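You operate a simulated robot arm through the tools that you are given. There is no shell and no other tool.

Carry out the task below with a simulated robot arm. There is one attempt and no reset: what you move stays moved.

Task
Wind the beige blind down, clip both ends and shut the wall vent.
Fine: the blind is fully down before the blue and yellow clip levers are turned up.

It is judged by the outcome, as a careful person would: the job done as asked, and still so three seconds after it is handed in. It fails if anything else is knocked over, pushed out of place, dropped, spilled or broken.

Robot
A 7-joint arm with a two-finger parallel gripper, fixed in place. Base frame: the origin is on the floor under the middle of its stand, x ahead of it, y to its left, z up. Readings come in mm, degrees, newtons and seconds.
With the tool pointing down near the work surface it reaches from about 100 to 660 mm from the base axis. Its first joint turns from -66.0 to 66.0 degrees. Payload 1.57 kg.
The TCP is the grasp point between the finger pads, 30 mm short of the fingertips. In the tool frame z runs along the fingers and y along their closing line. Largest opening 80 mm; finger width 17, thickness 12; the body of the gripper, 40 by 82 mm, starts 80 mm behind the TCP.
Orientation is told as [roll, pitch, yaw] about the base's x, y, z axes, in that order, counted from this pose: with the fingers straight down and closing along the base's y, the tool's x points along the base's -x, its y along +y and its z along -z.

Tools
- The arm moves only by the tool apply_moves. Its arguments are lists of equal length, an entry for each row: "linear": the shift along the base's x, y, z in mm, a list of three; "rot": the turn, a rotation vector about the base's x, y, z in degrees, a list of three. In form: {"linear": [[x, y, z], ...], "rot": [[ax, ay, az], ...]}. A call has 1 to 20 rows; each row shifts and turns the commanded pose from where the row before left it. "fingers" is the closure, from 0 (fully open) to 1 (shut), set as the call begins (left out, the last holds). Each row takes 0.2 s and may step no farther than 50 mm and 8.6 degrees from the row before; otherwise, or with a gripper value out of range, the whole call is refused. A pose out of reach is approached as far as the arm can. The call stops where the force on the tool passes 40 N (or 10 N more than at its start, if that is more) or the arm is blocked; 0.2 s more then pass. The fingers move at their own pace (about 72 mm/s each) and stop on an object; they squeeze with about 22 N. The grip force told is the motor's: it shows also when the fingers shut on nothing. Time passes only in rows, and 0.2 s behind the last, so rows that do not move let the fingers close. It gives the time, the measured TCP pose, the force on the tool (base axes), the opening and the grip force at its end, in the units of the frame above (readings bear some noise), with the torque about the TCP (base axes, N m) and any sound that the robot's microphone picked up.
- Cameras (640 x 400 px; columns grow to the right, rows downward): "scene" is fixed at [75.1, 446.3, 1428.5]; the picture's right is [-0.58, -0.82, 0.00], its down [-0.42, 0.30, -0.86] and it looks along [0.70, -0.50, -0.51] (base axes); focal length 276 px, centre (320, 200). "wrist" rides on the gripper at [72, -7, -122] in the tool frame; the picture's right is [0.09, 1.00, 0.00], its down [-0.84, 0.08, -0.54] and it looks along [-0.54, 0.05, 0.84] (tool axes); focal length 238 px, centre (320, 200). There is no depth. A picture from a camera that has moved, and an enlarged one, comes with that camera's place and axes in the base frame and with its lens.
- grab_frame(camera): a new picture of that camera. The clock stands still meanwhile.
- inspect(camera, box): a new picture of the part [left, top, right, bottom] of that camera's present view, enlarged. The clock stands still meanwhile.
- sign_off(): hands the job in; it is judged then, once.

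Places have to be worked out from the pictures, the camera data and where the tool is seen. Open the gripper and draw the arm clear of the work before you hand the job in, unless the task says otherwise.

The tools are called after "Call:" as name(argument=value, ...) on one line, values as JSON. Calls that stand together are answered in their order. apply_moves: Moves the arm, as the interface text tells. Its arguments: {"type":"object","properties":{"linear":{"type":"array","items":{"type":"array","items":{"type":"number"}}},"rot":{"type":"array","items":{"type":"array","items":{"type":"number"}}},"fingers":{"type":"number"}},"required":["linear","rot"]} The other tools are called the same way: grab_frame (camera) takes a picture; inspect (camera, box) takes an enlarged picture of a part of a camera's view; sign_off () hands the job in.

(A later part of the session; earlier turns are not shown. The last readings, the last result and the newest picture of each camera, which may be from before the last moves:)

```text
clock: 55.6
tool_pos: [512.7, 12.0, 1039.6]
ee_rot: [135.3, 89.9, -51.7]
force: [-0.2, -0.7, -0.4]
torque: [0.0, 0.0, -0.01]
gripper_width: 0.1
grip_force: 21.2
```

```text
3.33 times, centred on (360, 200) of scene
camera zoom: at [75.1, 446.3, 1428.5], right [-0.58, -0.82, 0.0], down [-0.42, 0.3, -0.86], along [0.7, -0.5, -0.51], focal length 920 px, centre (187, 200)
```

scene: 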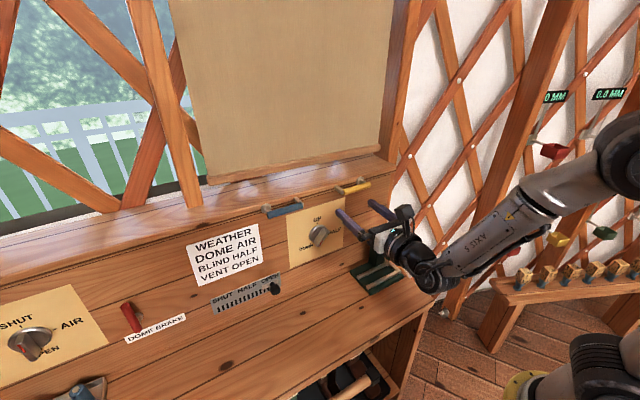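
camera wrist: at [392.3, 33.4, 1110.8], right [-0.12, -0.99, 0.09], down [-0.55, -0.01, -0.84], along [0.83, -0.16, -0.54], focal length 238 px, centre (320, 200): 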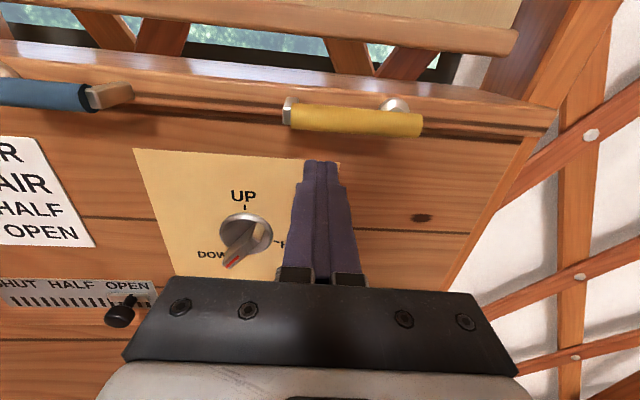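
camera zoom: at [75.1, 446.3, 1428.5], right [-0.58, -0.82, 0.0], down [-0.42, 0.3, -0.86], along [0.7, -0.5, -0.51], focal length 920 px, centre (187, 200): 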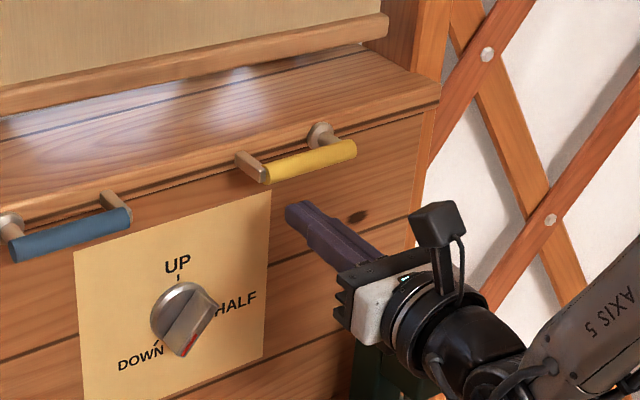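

The closed fingers are aimed beneath the outer part of the yellow lever. I go 20 mm forward and then up to just under the tube.

Call:
apply_moves(linear=[[10, -0.6, 0], [10, -0.7, 0], [0, 0, 5], [0, 0, 5], [0, 0, 4], [0, 0, 0]], rot=[[0, 0, 0], [0, 0, 0], [0, 0, 0], [0, 0, 0], [0, 0, 0], [0, 0, 0]])

Call:
grab_frame(camera="wrist")

Call:
inspect(camera="scene", box=[320, 150, 400, 220])

```text
clock: 57.0
tool_pos: [531.5, 10.7, 1052.1]
ee_rot: [122.2, 89.9, -64.9]
force: [-0.4, -0.6, -1.8]
torque: [0.02, 0.01, 0.01]
gripper_width: 0.3
grip_force: 21.1
```

```text
taken
camera wrist: at [410.9, 32.1, 1125.0], right [-0.12, -0.99, 0.09], down [-0.55, -0.01, -0.84], along [0.83, -0.16, -0.54], focal length 238 px, centre (320, 200)
```

wrist: 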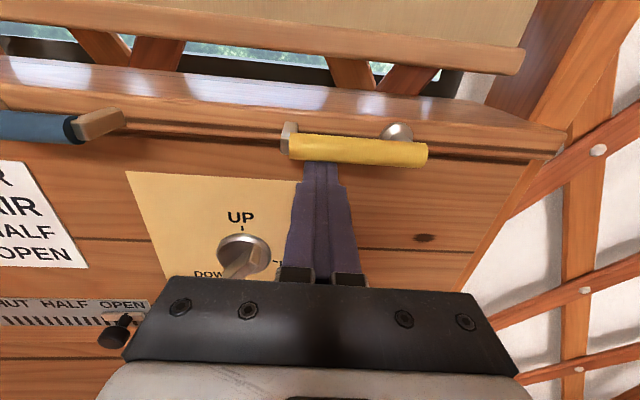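

```text
5.71 times, centred on (360, 185) of scene
camera zoom: at [75.1, 446.3, 1428.5], right [-0.58, -0.82, 0.0], down [-0.42, 0.3, -0.86], along [0.7, -0.5, -0.51], focal length 1577 px, centre (91, 286)
```

zoom: 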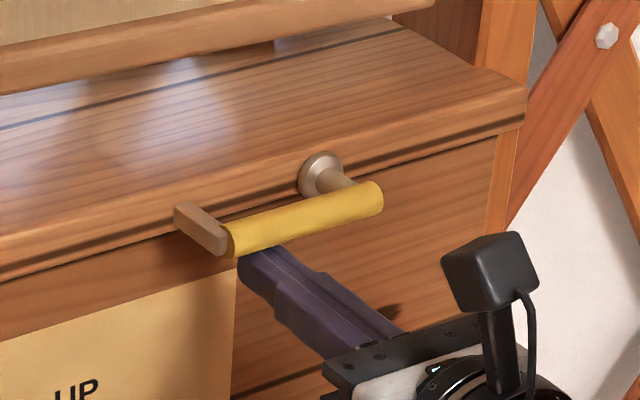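

The fingertips sit just under the yellow tube with no contact. I push up along the lever's arc to about 30° first, watching the force.

Call:
apply_moves(linear=[[0, 0, 6], [0.2, 1.5, 4.3], [0.1, 0.7, 4.4], [0.1, 0.6, 4.7], [0, 0.3, 4.7], [0, -0.2, 4.9], [-0.1, -0.5, 4.9], [0, 0, 0]], rot=[[0, 0, 0], [0, 0, 0], [0, 0, 0], [0, 0, 0], [0, 0, 0], [0, 0, 0], [0, 0, 0], [0, 0, 0]])

Call:
grab_frame(camera="wrist")

Call:
inspect(camera="scene", box=[320, 150, 400, 220])

```text
clock: 58.8
tool_pos: [532.2, 12.9, 1087.3]
ee_rot: [151.0, 90.0, -36.2]
force: [-0.6, -0.9, -0.3]
torque: [-0.01, 0.01, 0.01]
gripper_width: 0.3
grip_force: 21.0
```

```text
taken
camera wrist: at [410.5, 35.4, 1160.0], right [-0.12, -0.99, 0.09], down [-0.55, -0.01, -0.84], along [0.83, -0.15, -0.54], focal length 238 px, centre (320, 200)
```

wrist: 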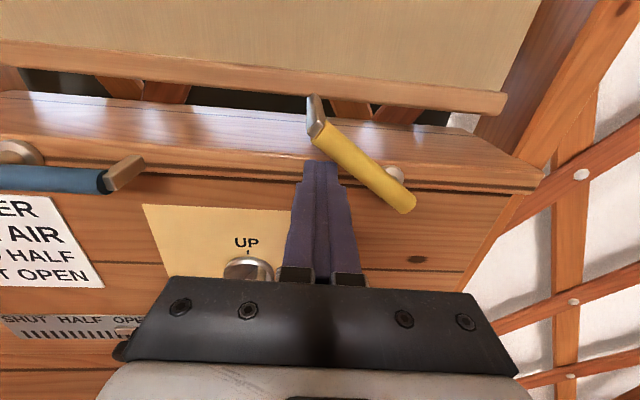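

```text
5.71 times, centred on (360, 185) of scene
camera zoom: at [75.1, 446.3, 1428.5], right [-0.58, -0.82, 0.0], down [-0.42, 0.3, -0.86], along [0.7, -0.5, -0.51], focal length 1577 px, centre (91, 286)
```

zoom: 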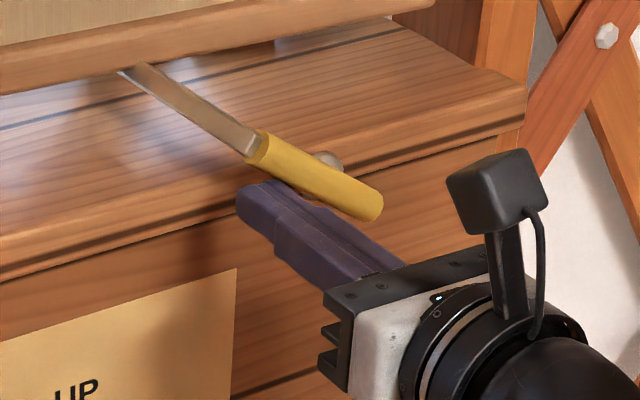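

The yellow lever turns easily (about 35° so far), its latch plate rising behind it. I follow the arc on to about 60°.

Call:
apply_moves(linear=[[-0.1, -1.1, 5], [-0.2, -1.4, 5], [-0.2, -2, 5], [-0.3, -2.4, 4.8], [-0.4, -3, 4.7], [-0.4, -3.3, 4.5], [0, 0, 0]], rot=[[0, 0, 0], [0, 0, 0], [0, 0, 0], [0, 0, 0], [0, 0, 0], [0, 0, 0], [0, 0, 0]])

Call:
grab_frame(camera="wrist")

Call:
inspect(camera="scene", box=[310, 120, 410, 220])

```text
clock: 60.4
tool_pos: [529.2, 1.1, 1117.1]
ee_rot: [154.5, 90.0, -32.6]
force: [-0.4, -0.1, -0.5]
torque: [0.04, 0.0, 0.01]
gripper_width: 0.0
grip_force: 21.1
```

```text
taken
camera wrist: at [409.0, 22.1, 1188.4], right [-0.12, -0.99, 0.09], down [-0.55, -0.01, -0.84], along [0.83, -0.16, -0.54], focal length 238 px, centre (320, 200)
```

wrist: 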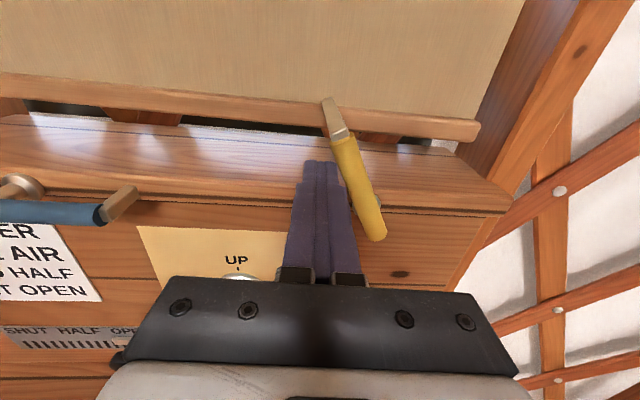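

```text
4.00 times, centred on (360, 170) of scene
camera zoom: at [75.1, 446.3, 1428.5], right [-0.58, -0.82, 0.0], down [-0.42, 0.3, -0.86], along [0.7, -0.5, -0.51], focal length 1104 px, centre (160, 320)
```

zoom: 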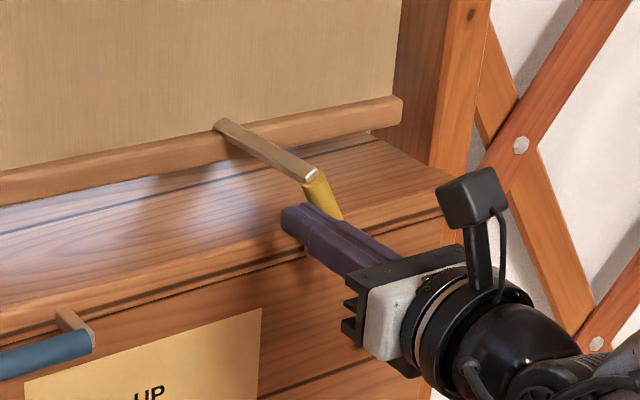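

The lever stands at about 65° with no resistance. I push on towards upright.

Call:
apply_moves(linear=[[-0.5, -4, 4.1], [-0.5, -4.3, 4], [-0.6, -4.9, 3.4], [-0.6, -5.1, 3.1], [0, 0, 0]], rot=[[0, 0, 0], [0, 0, 0], [0, 0, 0], [0, 0, 0], [0, 0, 0]])

Call:
grab_frame(camera="wrist")

Call:
inspect(camera="scene", box=[310, 120, 410, 220])

```text
clock: 61.6
tool_pos: [527.2, -17.1, 1129.4]
ee_rot: [139.2, 89.9, -48.0]
force: [0.5, 1.2, -0.1]
torque: [-0.02, 0.01, 0.01]
gripper_width: 0.0
grip_force: 21.0
```

```text
taken
camera wrist: at [407.2, 4.1, 1202.1], right [-0.12, -0.99, 0.09], down [-0.55, -0.01, -0.84], along [0.83, -0.16, -0.54], focal length 238 px, centre (320, 200)
```

wrist: 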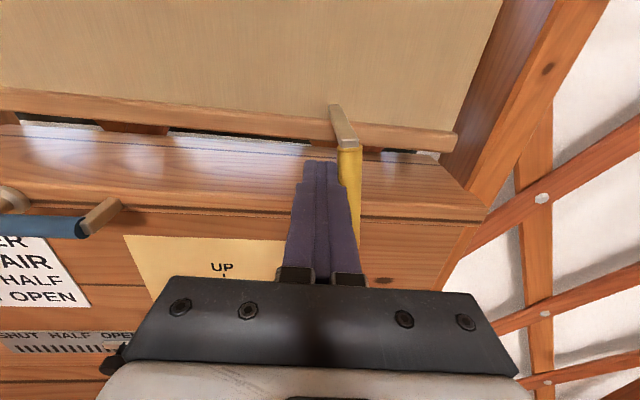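

```text
4.00 times, centred on (360, 170) of scene
camera zoom: at [75.1, 446.3, 1428.5], right [-0.58, -0.82, 0.0], down [-0.42, 0.3, -0.86], along [0.7, -0.5, -0.51], focal length 1104 px, centre (160, 320)
```

zoom: 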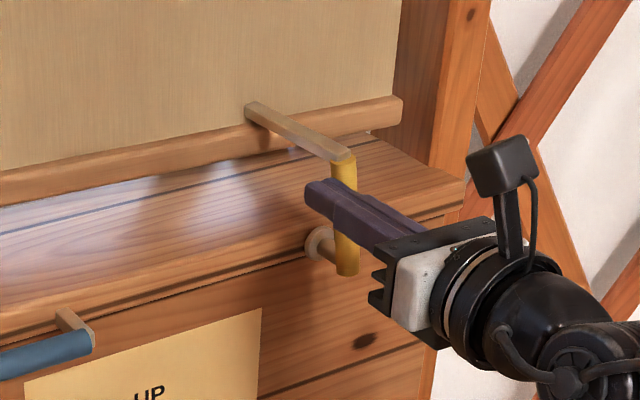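

The yellow lever is close to upright (about 84°). I push the last bit sideways in small rows and watch for a stop.

Call:
apply_moves(linear=[[-0.4, -3, 1], [-0.4, -3, 1], [-0.4, -3, 1], [0, 0, 0]], rot=[[0, 0, 0], [0, 0, 0], [0, 0, 0], [0, 0, 0]])

Call:
grab_frame(camera="wrist")

Call:
inspect(camera="scene", box=[320, 130, 400, 200])

```text
clock: 62.6
tool_pos: [526.7, -25.5, 1134.0]
ee_rot: [107.6, 89.9, -79.7]
force: [0.0, 0.4, 0.6]
torque: [0.02, -0.02, 0.01]
gripper_width: 0.0
grip_force: 21.4
```

```text
taken
camera wrist: at [405.6, -3.5, 1206.7], right [-0.13, -0.99, 0.09], down [-0.55, -0.01, -0.84], along [0.83, -0.16, -0.54], focal length 238 px, centre (320, 200)
```

wrist: 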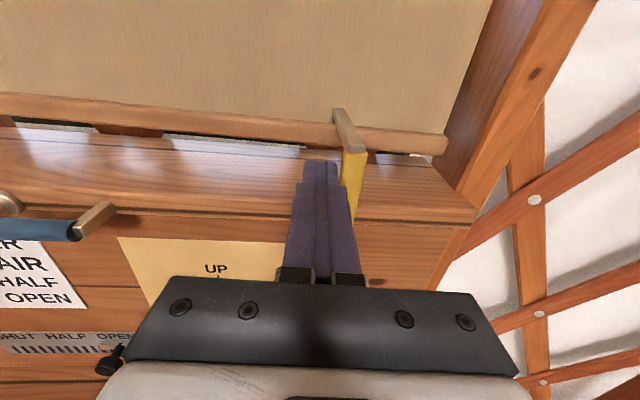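

```text
5.71 times, centred on (360, 165) of scene
camera zoom: at [75.1, 446.3, 1428.5], right [-0.58, -0.82, 0.0], down [-0.42, 0.3, -0.86], along [0.7, -0.5, -0.51], focal length 1577 px, centre (91, 400)
```

zoom: 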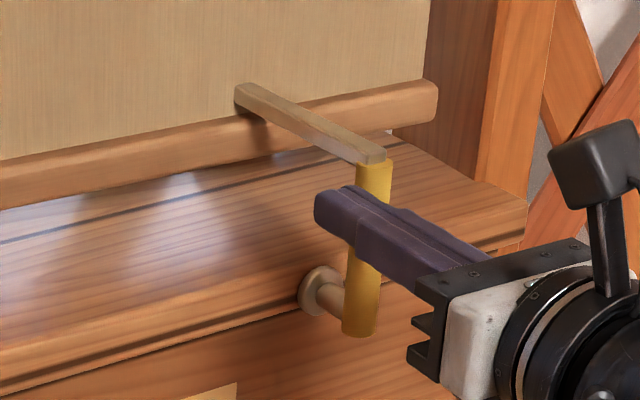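

The yellow lever now looks vertical. I nudge 3 mm further to feel whether there is a stop.

Call:
apply_moves(linear=[[-0.2, -1.5, 0], [-0.2, -1.5, 0], [0, 0, 0]], rot=[[0, 0, 0], [0, 0, 0], [0, 0, 0]])

Call:
inspect(camera="scene", box=[320, 130, 400, 200])

```text
clock: 63.4
tool_pos: [525.9, -28.4, 1134.8]
ee_rot: [66.6, 89.9, -120.7]
force: [-0.1, 0.2, -0.5]
torque: [0.0, -0.01, 0.02]
gripper_width: 0.0
grip_force: 21.5
```

```text
5.71 times, centred on (360, 165) of scene
camera zoom: at [75.1, 446.3, 1428.5], right [-0.58, -0.82, 0.0], down [-0.42, 0.3, -0.86], along [0.7, -0.5, -0.51], focal length 1577 px, centre (91, 400)
```

zoom: 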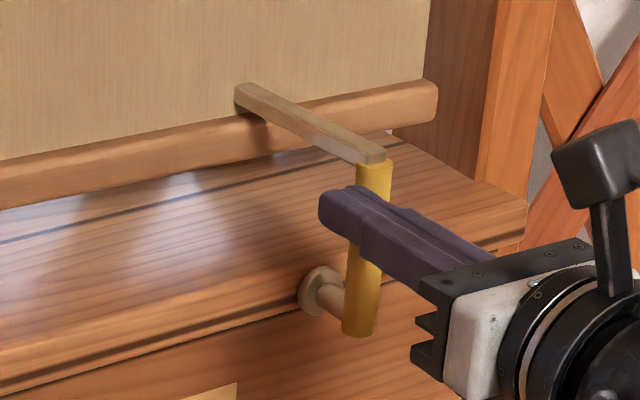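

The lever did not move any more: it has settled upright by itself at 90°, with the fingers just beside it. I back straight out, move across to the left and come in low under the blue lever, about 60 mm from its pivot.

Call:
apply_moves(linear=[[-20, 2, 0], [-30, 2, 0], [-40, 2, 0], [0, 33, -16], [0, 33, -16], [0, 33, -16], [0, 33, -16], [0, 33, -16], [0, 33, -15], [30, 0, 0], [30, 0, 0], [20, 0, 0], [0, 0, 0]], rot=[[0, 0, 0], [0, 0, 0], [0, 0, 0], [0, 0, 0], [0, 0, 0], [0, 0, 0], [0, 0, 0], [0, 0, 0], [0, 0, 0], [0, 0, 0], [0, 0, 0], [0, 0, 0], [0, 0, 0]])

Call:
grab_frame(camera="wrist")

Call:
inspect(camera="scene", box=[230, 130, 400, 240])

```text
clock: 66.2
tool_pos: [515.9, 175.6, 1038.7]
ee_rot: [131.4, 89.9, -55.6]
force: [0.7, -0.4, 0.4]
torque: [-0.02, -0.06, -0.01]
gripper_width: 0.2
grip_force: 21.1
```

```text
taken
camera wrist: at [395.2, 196.9, 1110.1], right [-0.12, -0.99, 0.09], down [-0.55, -0.01, -0.84], along [0.83, -0.15, -0.54], focal length 238 px, centre (320, 200)
```

wrist: 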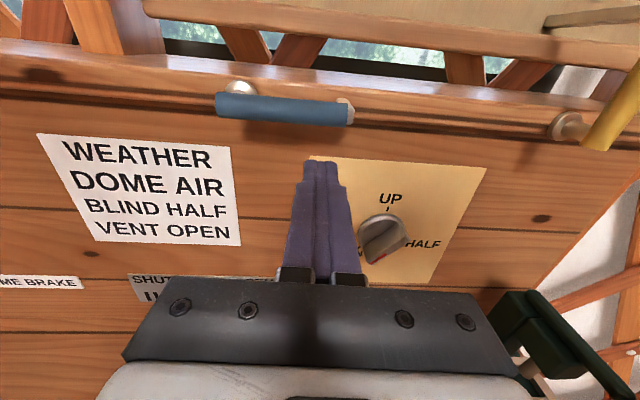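

```text
3.64 times, centred on (315, 185) of scene
camera zoom: at [75.1, 446.3, 1428.5], right [-0.58, -0.82, 0.0], down [-0.42, 0.3, -0.86], along [0.7, -0.5, -0.51], focal length 1004 px, centre (338, 254)
```

zoom: 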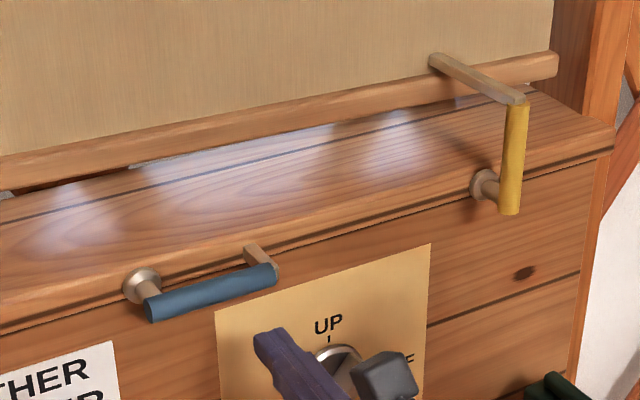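

The yellow lever stands upright on its own. The fingers are placed below the outer part of the blue lever; I go 30 mm forward and up to just under the tube.

Call:
apply_moves(linear=[[10, 0, 0], [10, 0, 0], [10, 0, 0], [0, 0, 5], [0, 0, 5], [0, 0, 3], [0, 0, 0]], rot=[[0, 0, 0], [0, 0, 0], [0, 0, 0], [0, 0, 0], [0, 0, 0], [0, 0, 0], [0, 0, 0]])

Call:
grab_frame(camera="wrist")

Call:
inspect(camera="scene", box=[240, 160, 340, 240])

```text
clock: 67.8
tool_pos: [546.1, 175.4, 1052.1]
ee_rot: [135.7, 90.0, -51.5]
force: [-0.1, 0.5, -0.3]
torque: [0.01, -0.02, -0.03]
gripper_width: 0.0
grip_force: 21.4
```

```text
taken
camera wrist: at [425.2, 197.0, 1124.3], right [-0.12, -0.99, 0.09], down [-0.55, -0.01, -0.84], along [0.83, -0.15, -0.54], focal length 238 px, centre (320, 200)
```

wrist: 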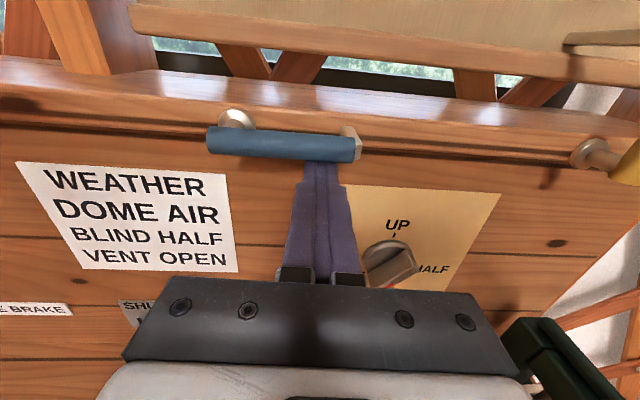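

```text
5.00 times, centred on (290, 200) of scene
camera zoom: at [75.1, 446.3, 1428.5], right [-0.58, -0.82, 0.0], down [-0.42, 0.3, -0.86], along [0.7, -0.5, -0.51], focal length 1380 px, centre (470, 200)
```

zoom: 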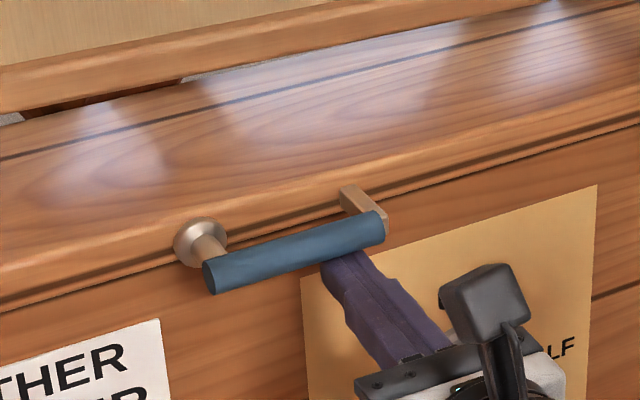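

The tips are just beneath the blue tube. I push up along the mirrored arc to about 30°.

Call:
apply_moves(linear=[[0, 0, 6], [-0.2, -1.5, 4.3], [-0.1, -0.7, 4.4], [-0.1, -0.6, 4.7], [0, -0.3, 4.7], [0, 0.2, 4.9], [0.1, 0.5, 4.9], [0, 0, 0]], rot=[[0, 0, 0], [0, 0, 0], [0, 0, 0], [0, 0, 0], [0, 0, 0], [0, 0, 0], [0, 0, 0], [0, 0, 0]])

Call:
grab_frame(camera="wrist")

Call:
inspect(camera="scene", box=[240, 140, 340, 240])

```text
clock: 69.6
tool_pos: [547.0, 172.2, 1087.6]
ee_rot: [155.1, 89.9, -32.0]
force: [-0.5, 0.2, 0.7]
torque: [0.0, 0.01, 0.0]
gripper_width: 0.1
grip_force: 21.5
```

```text
taken
camera wrist: at [425.8, 194.6, 1158.5], right [-0.12, -0.99, 0.09], down [-0.55, -0.01, -0.84], along [0.83, -0.16, -0.54], focal length 238 px, centre (320, 200)
```

wrist: 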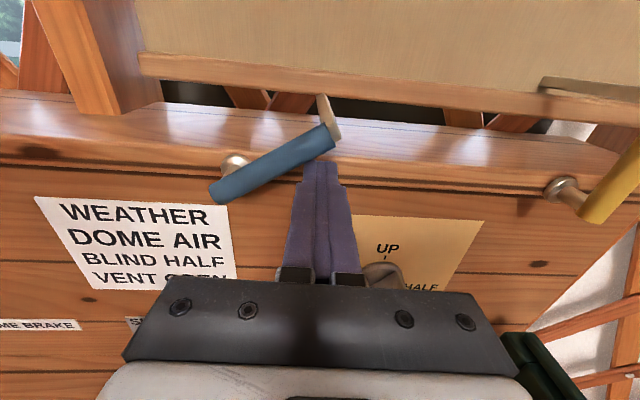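

```text
4.00 times, centred on (290, 190) of scene
camera zoom: at [75.1, 446.3, 1428.5], right [-0.58, -0.82, 0.0], down [-0.42, 0.3, -0.86], along [0.7, -0.5, -0.51], focal length 1104 px, centre (440, 240)
```

zoom: 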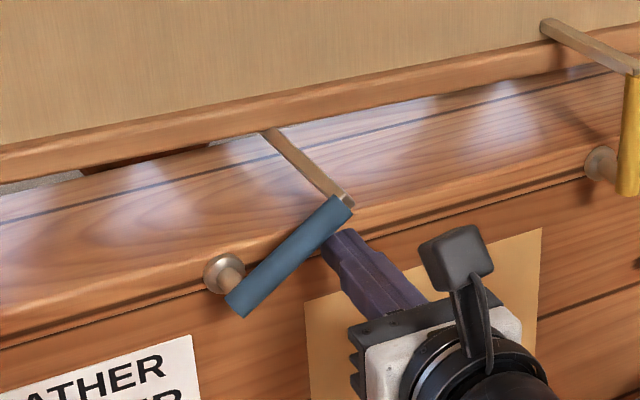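

The blue lever is turning the same way. I continue to about 70°.

Call:
apply_moves(linear=[[0.1, 1.1, 5], [0.2, 1.4, 5], [0.2, 2, 5], [0.3, 2.4, 4.8], [0.4, 3, 4.7], [0.4, 3.3, 4.5], [0.5, 4, 4.1], [0.5, 4.3, 4], [0, 0, 0]], rot=[[0, 0, 0], [0, 0, 0], [0, 0, 0], [0, 0, 0], [0, 0, 0], [0, 0, 0], [0, 0, 0], [0, 0, 0], [0, 0, 0]])

Call:
grab_frame(camera="wrist")

Call:
inspect(camera="scene", box=[240, 120, 340, 220])

```text
clock: 71.6
tool_pos: [548.2, 194.5, 1122.8]
ee_rot: [157.2, 89.9, -29.9]
force: [-0.8, 0.1, 0.4]
torque: [-0.02, 0.02, 0.01]
gripper_width: 0.0
grip_force: 21.9
```

```text
taken
camera wrist: at [427.6, 216.3, 1195.1], right [-0.12, -0.99, 0.09], down [-0.55, -0.01, -0.84], along [0.83, -0.15, -0.54], focal length 238 px, centre (320, 200)
```

wrist: 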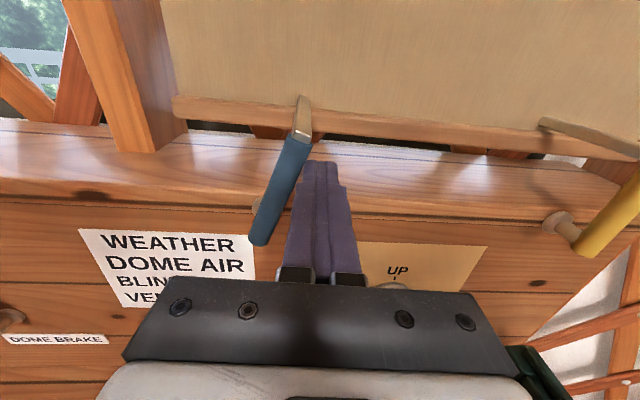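

```text
4.00 times, centred on (290, 170) of scene
camera zoom: at [75.1, 446.2, 1428.5], right [-0.58, -0.82, 0.0], down [-0.42, 0.3, -0.86], along [0.7, -0.5, -0.51], focal length 1104 px, centre (440, 320)
```

zoom: 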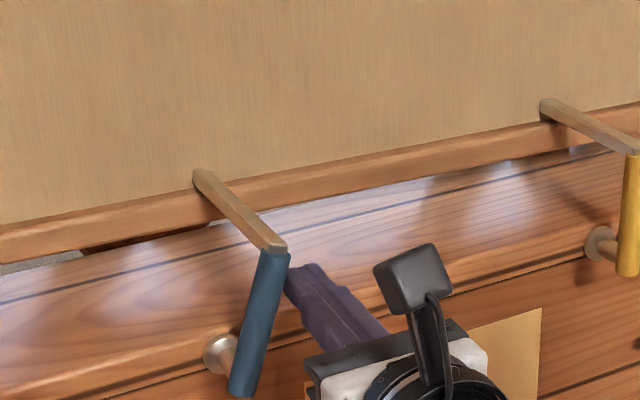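

The blue lever is at about 70–75°. I push on to upright as with the yellow one.

Call:
apply_moves(linear=[[0.6, 4.9, 3.4], [0.6, 5.1, 3.1], [0.4, 3, 1], [0.4, 3, 1], [0.4, 3, 1], [0, 0, 0]], rot=[[0, 0, 0], [0, 0, 0], [0, 0, 0], [0, 0, 0], [0, 0, 0], [0, 0, 0]])

Call:
grab_frame(camera="wrist")

Call:
inspect(camera="scene", box=[230, 130, 320, 220])

```text
clock: 73.0
tool_pos: [550.8, 212.2, 1130.8]
ee_rot: [125.1, 89.8, -62.2]
force: [0.2, -0.5, -0.7]
torque: [-0.01, -0.01, 0.02]
gripper_width: 0.0
grip_force: 21.3
```

```text
taken
camera wrist: at [430.1, 234.0, 1203.8], right [-0.12, -0.99, 0.09], down [-0.55, -0.01, -0.84], along [0.83, -0.16, -0.54], focal length 238 px, centre (320, 200)
```

wrist: 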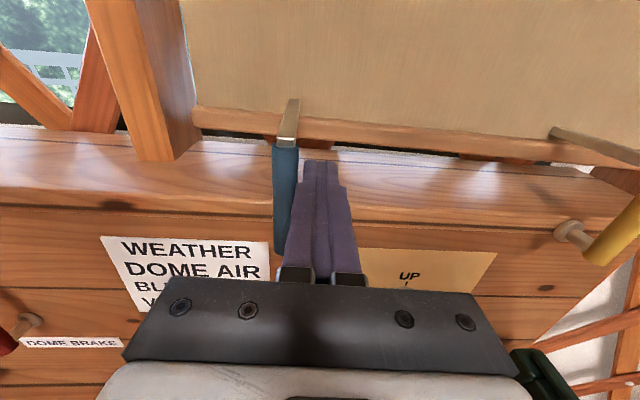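

```text
4.44 times, centred on (275, 175) of scene
camera zoom: at [75.1, 446.3, 1428.5], right [-0.58, -0.82, 0.0], down [-0.42, 0.3, -0.86], along [0.7, -0.5, -0.51], focal length 1227 px, centre (520, 311)
```

zoom: 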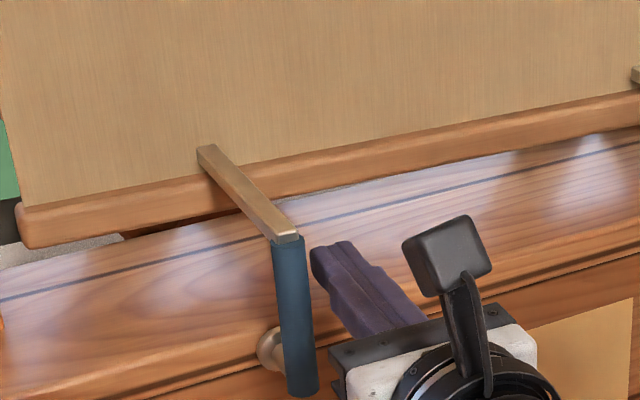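

The blue lever is upright too, settled by itself with a small gap to the fingers. I move slightly aside, back straight out, then descend to look at the vent slider.

Call:
apply_moves(linear=[[0, -5, 0], [-20, 0, 0], [-35, 0, 0], [-40, 0, 0], [0, 4, -38], [0, 4, -38], [0, 4, -38], [0, 4, -38], [0, 4, -38], [0, 4, -38], [0, 0, 0]], rot=[[0, 0, 0], [0, 0, 0], [0, 0, 0], [0, 0, 0], [0, 0, 0], [0, 0, 0], [0, 0, 0], [0, 0, 0], [0, 0, 0], [0, 0, 0], [0, 0, 0]])

Call:
grab_frame(camera="wrist")

Call:
grab_frame(camera="scene")

Call:
inspect(camera="scene", box=[190, 120, 400, 300])

```text
clock: 75.4
tool_pos: [456.1, 231.9, 903.9]
ee_rot: [157.2, 89.9, -29.8]
force: [0.8, -0.4, 0.3]
torque: [-0.05, 0.03, 0.02]
gripper_width: 0.2
grip_force: 21.0
```

```text
taken
camera wrist: at [334.8, 253.4, 976.2], right [-0.12, -0.99, 0.09], down [-0.55, -0.01, -0.84], along [0.83, -0.15, -0.54], focal length 238 px, centre (320, 200)
```

wrist: 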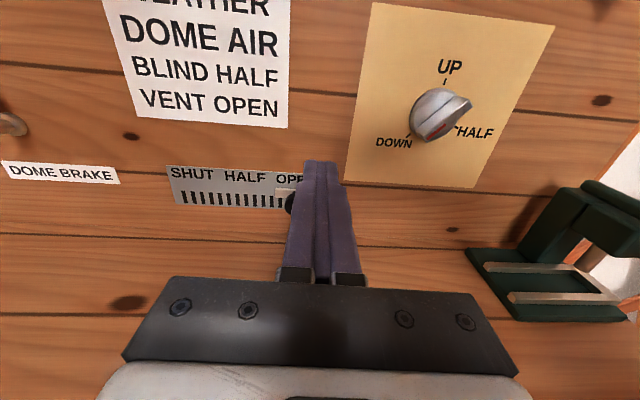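

```text
taken
```

scene: 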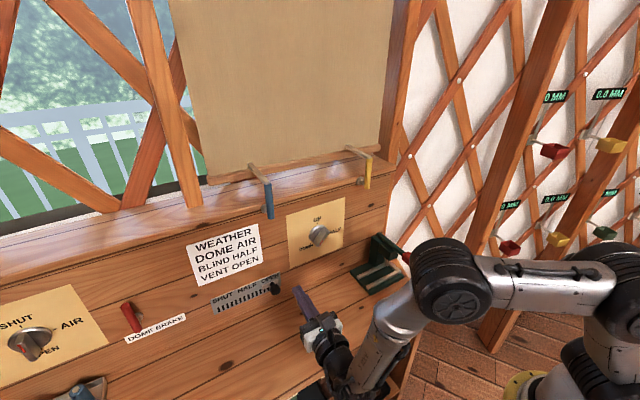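

```text
2.22 times, centred on (295, 210) of scene
camera zoom: at [75.1, 446.3, 1428.5], right [-0.58, -0.82, 0.0], down [-0.42, 0.3, -0.86], along [0.7, -0.5, -0.51], focal length 613 px, centre (376, 178)
```

zoom: 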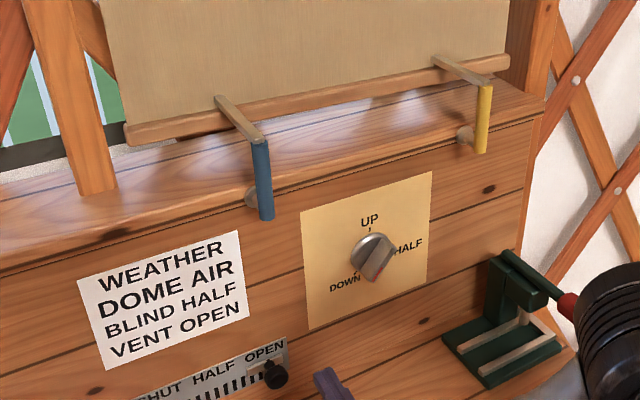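

Both levers are up, the knob is on DOWN and the blind is down. The fingers hide the slider knob and the elbow is rather low, so I shift right 45 mm and tilt the tool 30° downward to lift the wrist, then look again.

Call:
apply_moves(linear=[[0, -15, 0], [0, -15, 0], [0, -15, 0], [0, 0, 0], [0, 0, 0]], rot=[[0.93, 7.44, 0], [0.93, 7.44, 0], [0.93, 7.44, 0], [0.93, 7.44, 0], [0, 0, 0]])

Call:
grab_frame(camera="wrist")

Call:
grab_frame(camera="scene")

```text
clock: 76.6
tool_pos: [456.4, 185.5, 905.8]
ee_rot: [0.2, 60.0, 173.1]
force: [1.1, -0.4, 0.0]
torque: [0.02, 0.0, -0.01]
gripper_width: 0.0
grip_force: 20.6
```

```text
taken
camera wrist: at [386.7, 200.9, 1028.7], right [-0.08, -0.99, 0.08], down [-0.89, 0.03, -0.45], along [0.45, -0.11, -0.89], focal length 238 px, centre (320, 200)
```

wrist: 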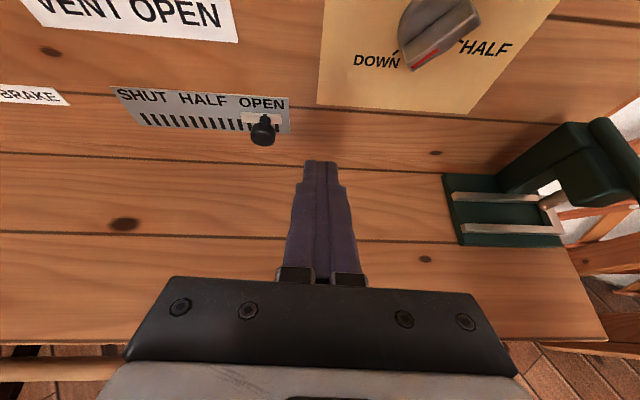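

```text
taken
```

scene: 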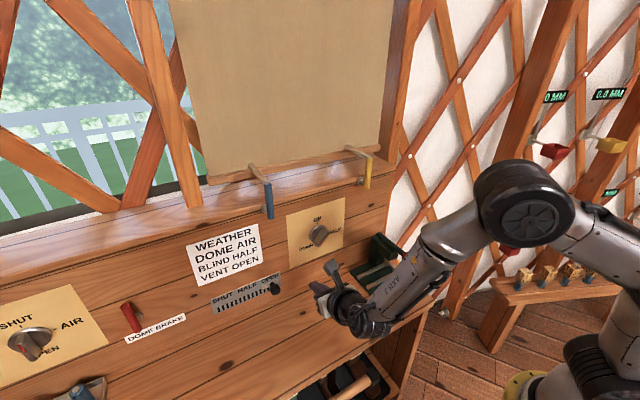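

The slider is in clear view now; I enlarge it.

Call:
inspect(camera="wrist", box=[100, 70, 360, 200])

Call:
inspect(camera="scene", box=[200, 250, 340, 340])

```text
2.46 times, centred on (230, 135) of wrist
camera zoom: at [386.7, 200.9, 1028.7], right [-0.08, -0.99, 0.08], down [-0.89, 0.03, -0.45], along [0.45, -0.11, -0.89], focal length 587 px, centre (542, 360)
```

zoom: 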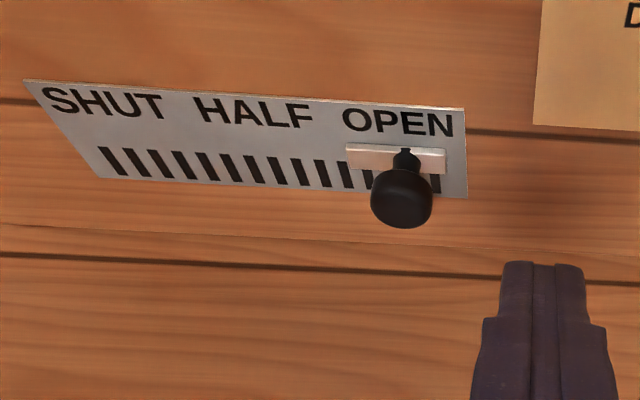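

```text
4.44 times, centred on (270, 295) of scene
camera zoom: at [75.1, 446.2, 1428.5], right [-0.58, -0.82, 0.0], down [-0.42, 0.3, -0.86], along [0.7, -0.5, -0.51], focal length 1227 px, centre (542, -222)
```

zoom: 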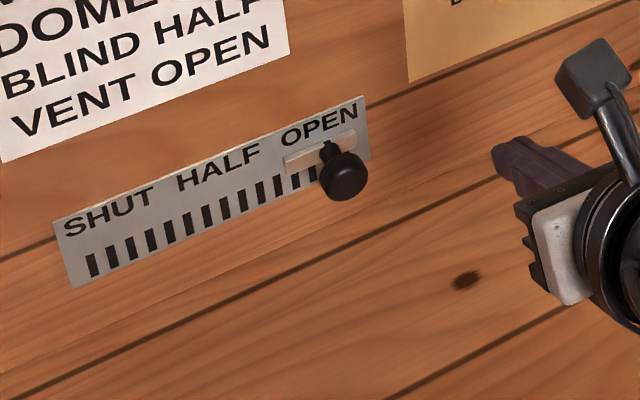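

The slider knob's centre is near (592, 235, 806) and SHUT lies about 133 mm to its left. I bring the closed fingers in just to the right of the knob, then look before pushing.

Call:
apply_moves(linear=[[20, 3, -15], [20, 3, -15], [20, 3, -15], [20, 0, -15], [15, 0, -12], [0, 0, 0]], rot=[[0, 0, 0], [0, 0, 0], [0, 0, 0], [0, 0, 0], [0, 0, 0], [0, 0, 0]])

Call:
grab_frame(camera="wrist")

Call:
inspect(camera="scene", box=[220, 250, 340, 340])

```text
clock: 78.0
tool_pos: [550.7, 196.6, 831.6]
ee_rot: [0.1, 60.1, 173.0]
force: [-0.3, -0.8, 0.3]
torque: [-0.01, 0.01, 0.01]
gripper_width: 0.0
grip_force: 21.4
```

```text
taken
camera wrist: at [481.4, 210.4, 954.4], right [-0.08, -0.99, 0.08], down [-0.89, 0.03, -0.45], along [0.45, -0.11, -0.89], focal length 238 px, centre (320, 200)
```

wrist: 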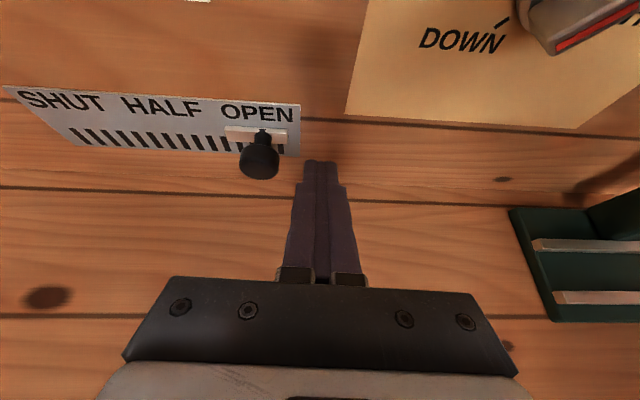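

```text
4.44 times, centred on (280, 295) of scene
camera zoom: at [75.1, 446.3, 1428.5], right [-0.58, -0.82, 0.0], down [-0.42, 0.3, -0.86], along [0.7, -0.5, -0.51], focal length 1227 px, centre (498, -222)
```

zoom: 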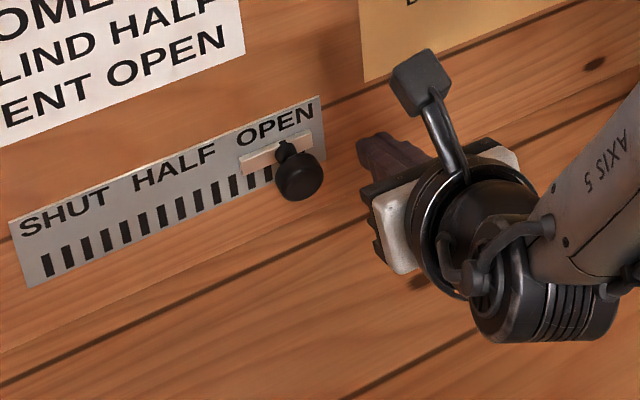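

The fingers are to the right of the knob with about 14 mm of clearance. I advance the last 26 mm into the pushing position.

Call:
apply_moves(linear=[[9, 0, -6], [9, 0, -6], [8, 0, -4.5], [0, 0, 0]], rot=[[0, 0, 0], [0, 0, 0], [0, 0, 0], [0, 0, 0]])

Call:
grab_frame(camera="wrist")

Call:
inspect(camera="wrist", box=[200, 90, 380, 220])

Call:
inspect(camera="scene", box=[240, 260, 320, 330])

```text
clock: 79.0
tool_pos: [576.0, 195.5, 814.4]
ee_rot: [0.0, 60.1, 173.1]
force: [-0.2, 0.0, 0.4]
torque: [0.01, 0.02, 0.04]
gripper_width: 0.0
grip_force: 21.0
```

```text
taken
camera wrist: at [507.8, 210.9, 938.9], right [-0.08, -0.99, 0.08], down [-0.89, 0.03, -0.46], along [0.45, -0.11, -0.89], focal length 238 px, centre (320, 200)
```

wrist: 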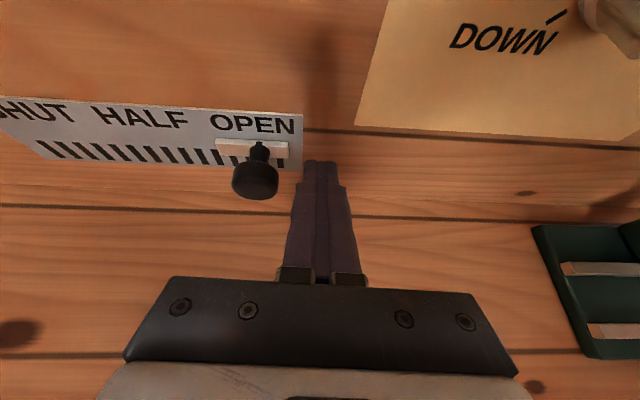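

```text
3.08 times, centred on (290, 155) of wrist
camera zoom: at [507.8, 210.9, 938.9], right [-0.08, -0.99, 0.08], down [-0.89, 0.03, -0.46], along [0.45, -0.11, -0.89], focal length 733 px, centre (412, 338)
```

zoom: 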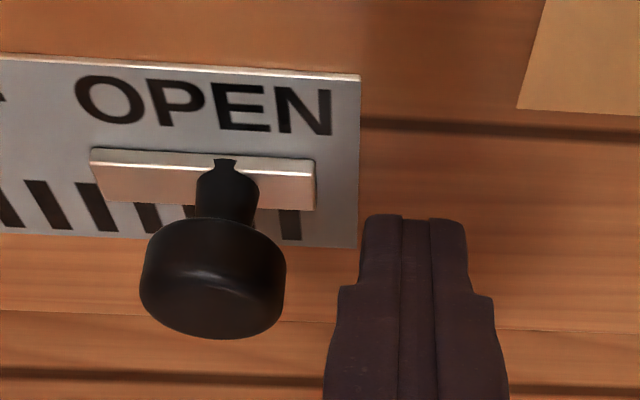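

```text
5.71 times, centred on (280, 295) of scene
camera zoom: at [75.1, 446.3, 1428.5], right [-0.58, -0.82, 0.0], down [-0.42, 0.3, -0.86], along [0.7, -0.5, -0.51], focal length 1577 px, centre (549, -343)
```

zoom: 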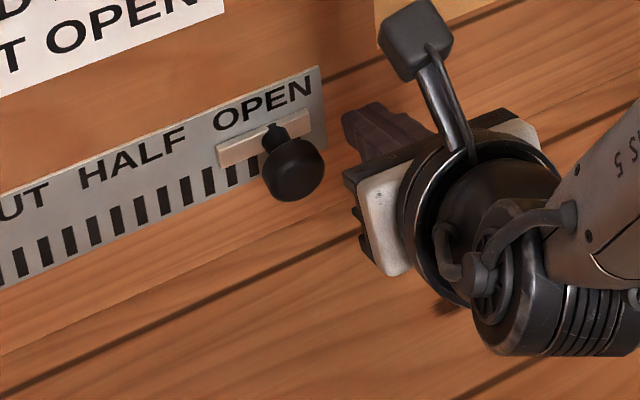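

The fingertips are level with the knob's head, at the same depth. I start pushing left along the slot, 35 mm first, and check the force and the picture.

Call:
apply_moves(linear=[[0.9, 7, 0], [0.9, 7, 0], [0.9, 7, 0], [0.9, 7, 0], [0.9, 7, 0], [0, 0, 0]], rot=[[0, 0, 0], [0, 0, 0], [0, 0, 0], [0, 0, 0], [0, 0, 0], [0, 0, 0]])

Call:
grab_frame(camera="wrist")

Call:
inspect(camera="scene", box=[200, 250, 320, 340])

```text
clock: 80.4
tool_pos: [581.4, 230.1, 815.9]
ee_rot: [0.1, 60.0, 173.0]
force: [-0.5, 0.6, 0.3]
torque: [0.01, -0.02, 0.01]
gripper_width: 0.0
grip_force: 21.8
```

```text
taken
camera wrist: at [512.3, 245.0, 938.8], right [-0.08, -0.99, 0.08], down [-0.89, 0.03, -0.46], along [0.45, -0.11, -0.89], focal length 238 px, centre (320, 200)
```

wrist: 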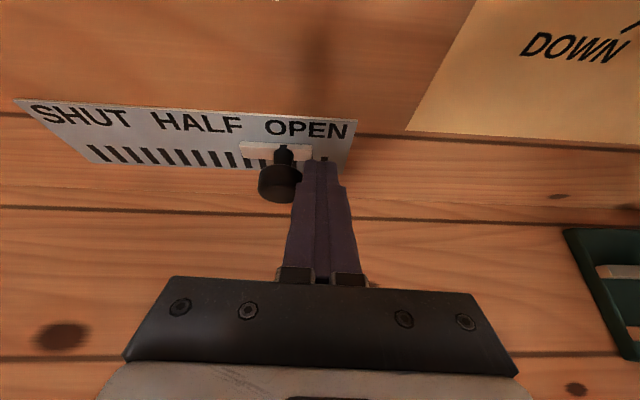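

```text
4.44 times, centred on (260, 295) of scene
camera zoom: at [75.1, 446.3, 1428.5], right [-0.58, -0.82, 0.0], down [-0.42, 0.3, -0.86], along [0.7, -0.5, -0.51], focal length 1227 px, centre (587, -222)
```

zoom: 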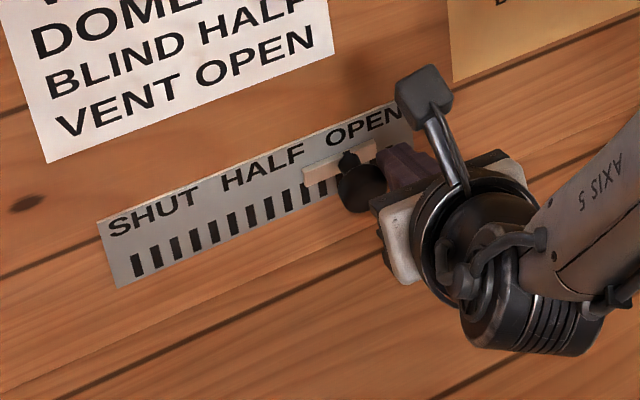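

The carriage is moving freely. I push on about 96 mm, then finish with small rows.

Call:
apply_moves(linear=[[1, 8, 0], [1, 8, 0], [1, 8, 0], [1, 8, 0], [1, 8, 0], [1, 8, 0], [1, 8, 0], [1, 8, 0], [1, 8, 0], [1, 8, 0], [1, 8, 0], [0, 0, 0]], rot=[[0, 0, 0], [0, 0, 0], [0, 0, 0], [0, 0, 0], [0, 0, 0], [0, 0, 0], [0, 0, 0], [0, 0, 0], [0, 0, 0], [0, 0, 0], [0, 0, 0], [0, 0, 0]])

Call:
grab_frame(camera="wrist")

Call:
inspect(camera="scene", box=[180, 250, 320, 350])

```text
clock: 83.0
tool_pos: [592.8, 317.6, 815.3]
ee_rot: [0.1, 60.1, 173.0]
force: [0.1, 0.9, -0.4]
torque: [-0.02, -0.02, 0.01]
gripper_width: 0.0
grip_force: 21.2
```

```text
taken
camera wrist: at [523.9, 332.9, 938.2], right [-0.08, -0.99, 0.08], down [-0.89, 0.03, -0.45], along [0.45, -0.11, -0.89], focal length 238 px, centre (320, 200)
```

wrist: 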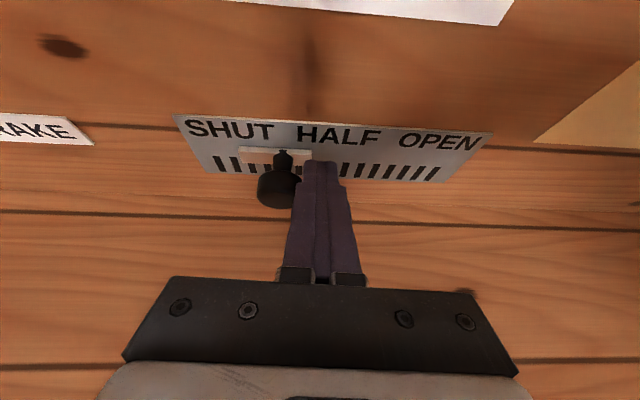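

```text
4.00 times, centred on (250, 300) of scene
camera zoom: at [75.1, 446.3, 1428.5], right [-0.58, -0.82, 0.0], down [-0.42, 0.3, -0.86], along [0.7, -0.5, -0.51], focal length 1104 px, centre (600, -200)
```

zoom: 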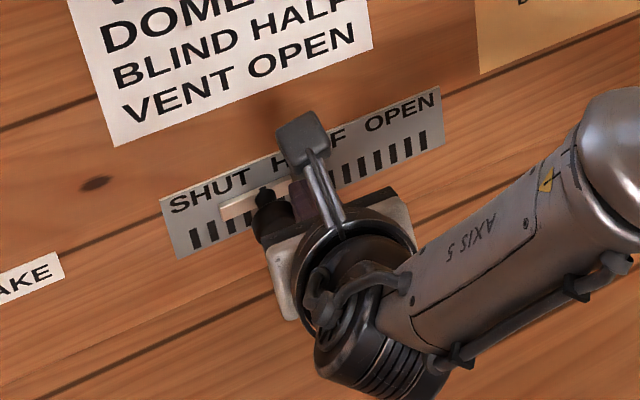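

The carriage is nearing SHUT. I push 30 mm more in smaller rows.

Call:
apply_moves(linear=[[0.6, 5, 0], [0.6, 5, 0], [0.6, 5, 0], [0.6, 5, 0], [0.5, 4, 0], [0.5, 4, 0], [0, 0, 0]], rot=[[0, 0, 0], [0, 0, 0], [0, 0, 0], [0, 0, 0], [0, 0, 0], [0, 0, 0], [0, 0, 0]])

Call:
grab_frame(camera="wrist")

Call:
inspect(camera="scene", box=[180, 250, 320, 350])

```text
clock: 84.6
tool_pos: [596.4, 347.2, 816.0]
ee_rot: [0.2, 60.1, 173.1]
force: [-0.4, 0.6, 0.0]
torque: [0.02, 0.0, 0.0]
gripper_width: 0.0
grip_force: 21.2
```

```text
taken
camera wrist: at [526.7, 362.5, 939.2], right [-0.08, -0.99, 0.08], down [-0.89, 0.03, -0.46], along [0.45, -0.11, -0.89], focal length 238 px, centre (320, 200)
```

wrist: 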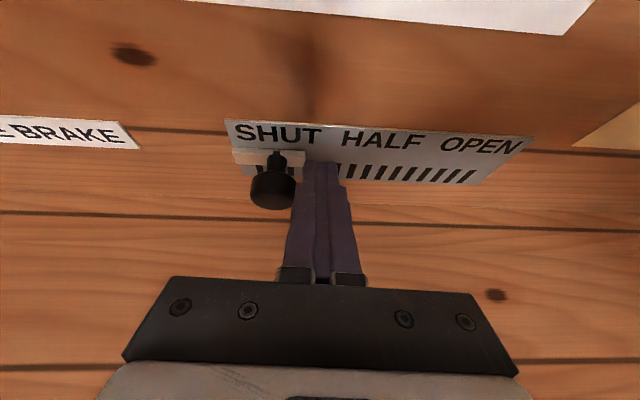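

```text
4.00 times, centred on (250, 300) of scene
camera zoom: at [75.1, 446.3, 1428.5], right [-0.58, -0.82, 0.0], down [-0.42, 0.3, -0.86], along [0.7, -0.5, -0.51], focal length 1104 px, centre (600, -200)
```

zoom: 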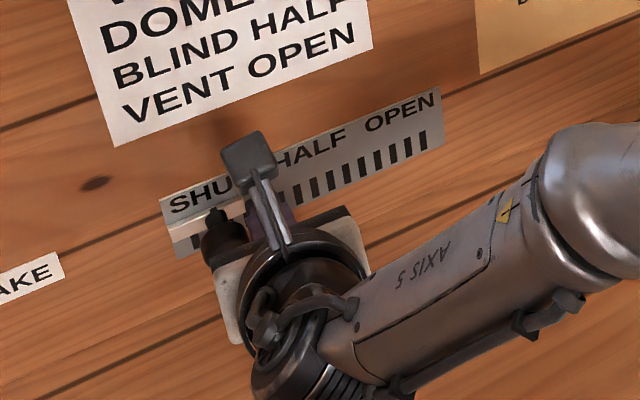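

The carriage sits under SHUT. I nudge a few mm more to feel the end stop.

Call:
apply_moves(linear=[[0.2, 1.5, 0], [0.2, 1.5, 0], [0, 0, 0]], rot=[[0, 0, 0], [0, 0, 0], [0, 0, 0]])

Call:
inspect(camera="wrist", box=[200, 90, 400, 220])

```text
clock: 85.4
tool_pos: [596.5, 349.9, 815.9]
ee_rot: [0.2, 60.0, 173.1]
force: [-0.7, 0.5, 0.1]
torque: [0.0, 0.01, -0.01]
gripper_width: 0.0
grip_force: 21.4
```

```text
3.08 times, centred on (300, 155) of wrist
camera zoom: at [526.8, 365.1, 939.7], right [-0.08, -0.99, 0.08], down [-0.89, 0.03, -0.45], along [0.45, -0.11, -0.89], focal length 733 px, centre (382, 338)
```

zoom: 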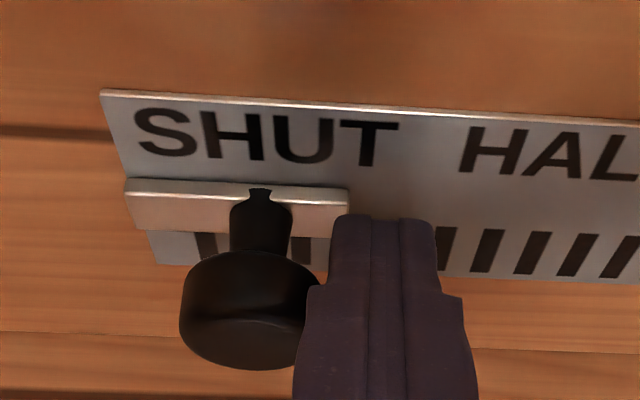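

The knob did not move with this last nudge, so it seems to have settled at the end by itself. I nudge 3 mm more to confirm by force.

Call:
apply_moves(linear=[[0.2, 1.5, 0], [0.2, 1.5, 0], [0, 0, 0]], rot=[[0, 0, 0], [0, 0, 0], [0, 0, 0]])

Call:
inspect(camera="wrist", box=[200, 90, 400, 220])

```text
clock: 86.2
tool_pos: [596.6, 352.1, 814.3]
ee_rot: [0.2, 60.1, 173.0]
force: [-0.9, -3.0, 0.5]
torque: [-0.03, -0.01, -0.04]
gripper_width: 0.1
grip_force: 21.4
```

```text
3.08 times, centred on (300, 155) of wrist
camera zoom: at [527.9, 367.3, 938.2], right [-0.08, -0.99, 0.08], down [-0.89, 0.03, -0.45], along [0.45, -0.11, -0.89], focal length 733 px, centre (382, 338)
```

zoom: 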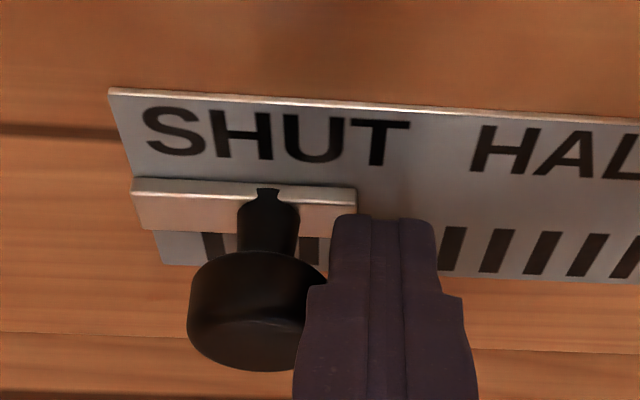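

Contact is now felt (−3 N) and the carriage stays put, so it is at the end of its slot. One more 2 mm press to confirm the stop firmly.

Call:
apply_moves(linear=[[0.1, 1, 0], [0.1, 1, 0], [0, 0, 0]], rot=[[0, 0, 0], [0, 0, 0], [0, 0, 0]])

Call:
inspect(camera="wrist", box=[200, 90, 400, 220])

```text
clock: 87.0
tool_pos: [597.7, 352.8, 815.2]
ee_rot: [0.4, 60.0, 173.1]
force: [-2.0, -10.8, -0.1]
torque: [-0.15, 0.07, -0.13]
gripper_width: 0.1
grip_force: 21.3
```

```text
3.08 times, centred on (300, 155) of wrist
camera zoom: at [528.0, 368.4, 938.4], right [-0.08, -0.99, 0.08], down [-0.89, 0.03, -0.45], along [0.45, -0.11, -0.89], focal length 733 px, centre (382, 338)
```

zoom: 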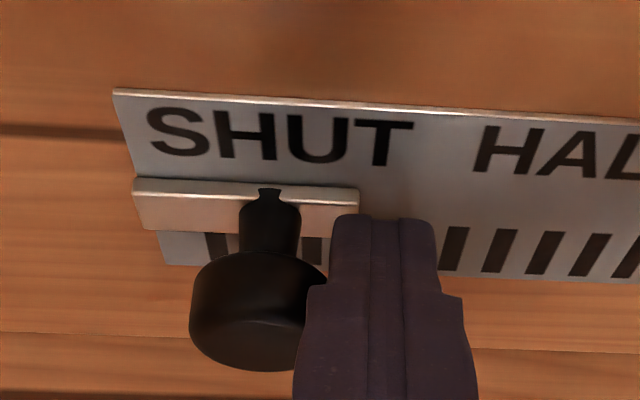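

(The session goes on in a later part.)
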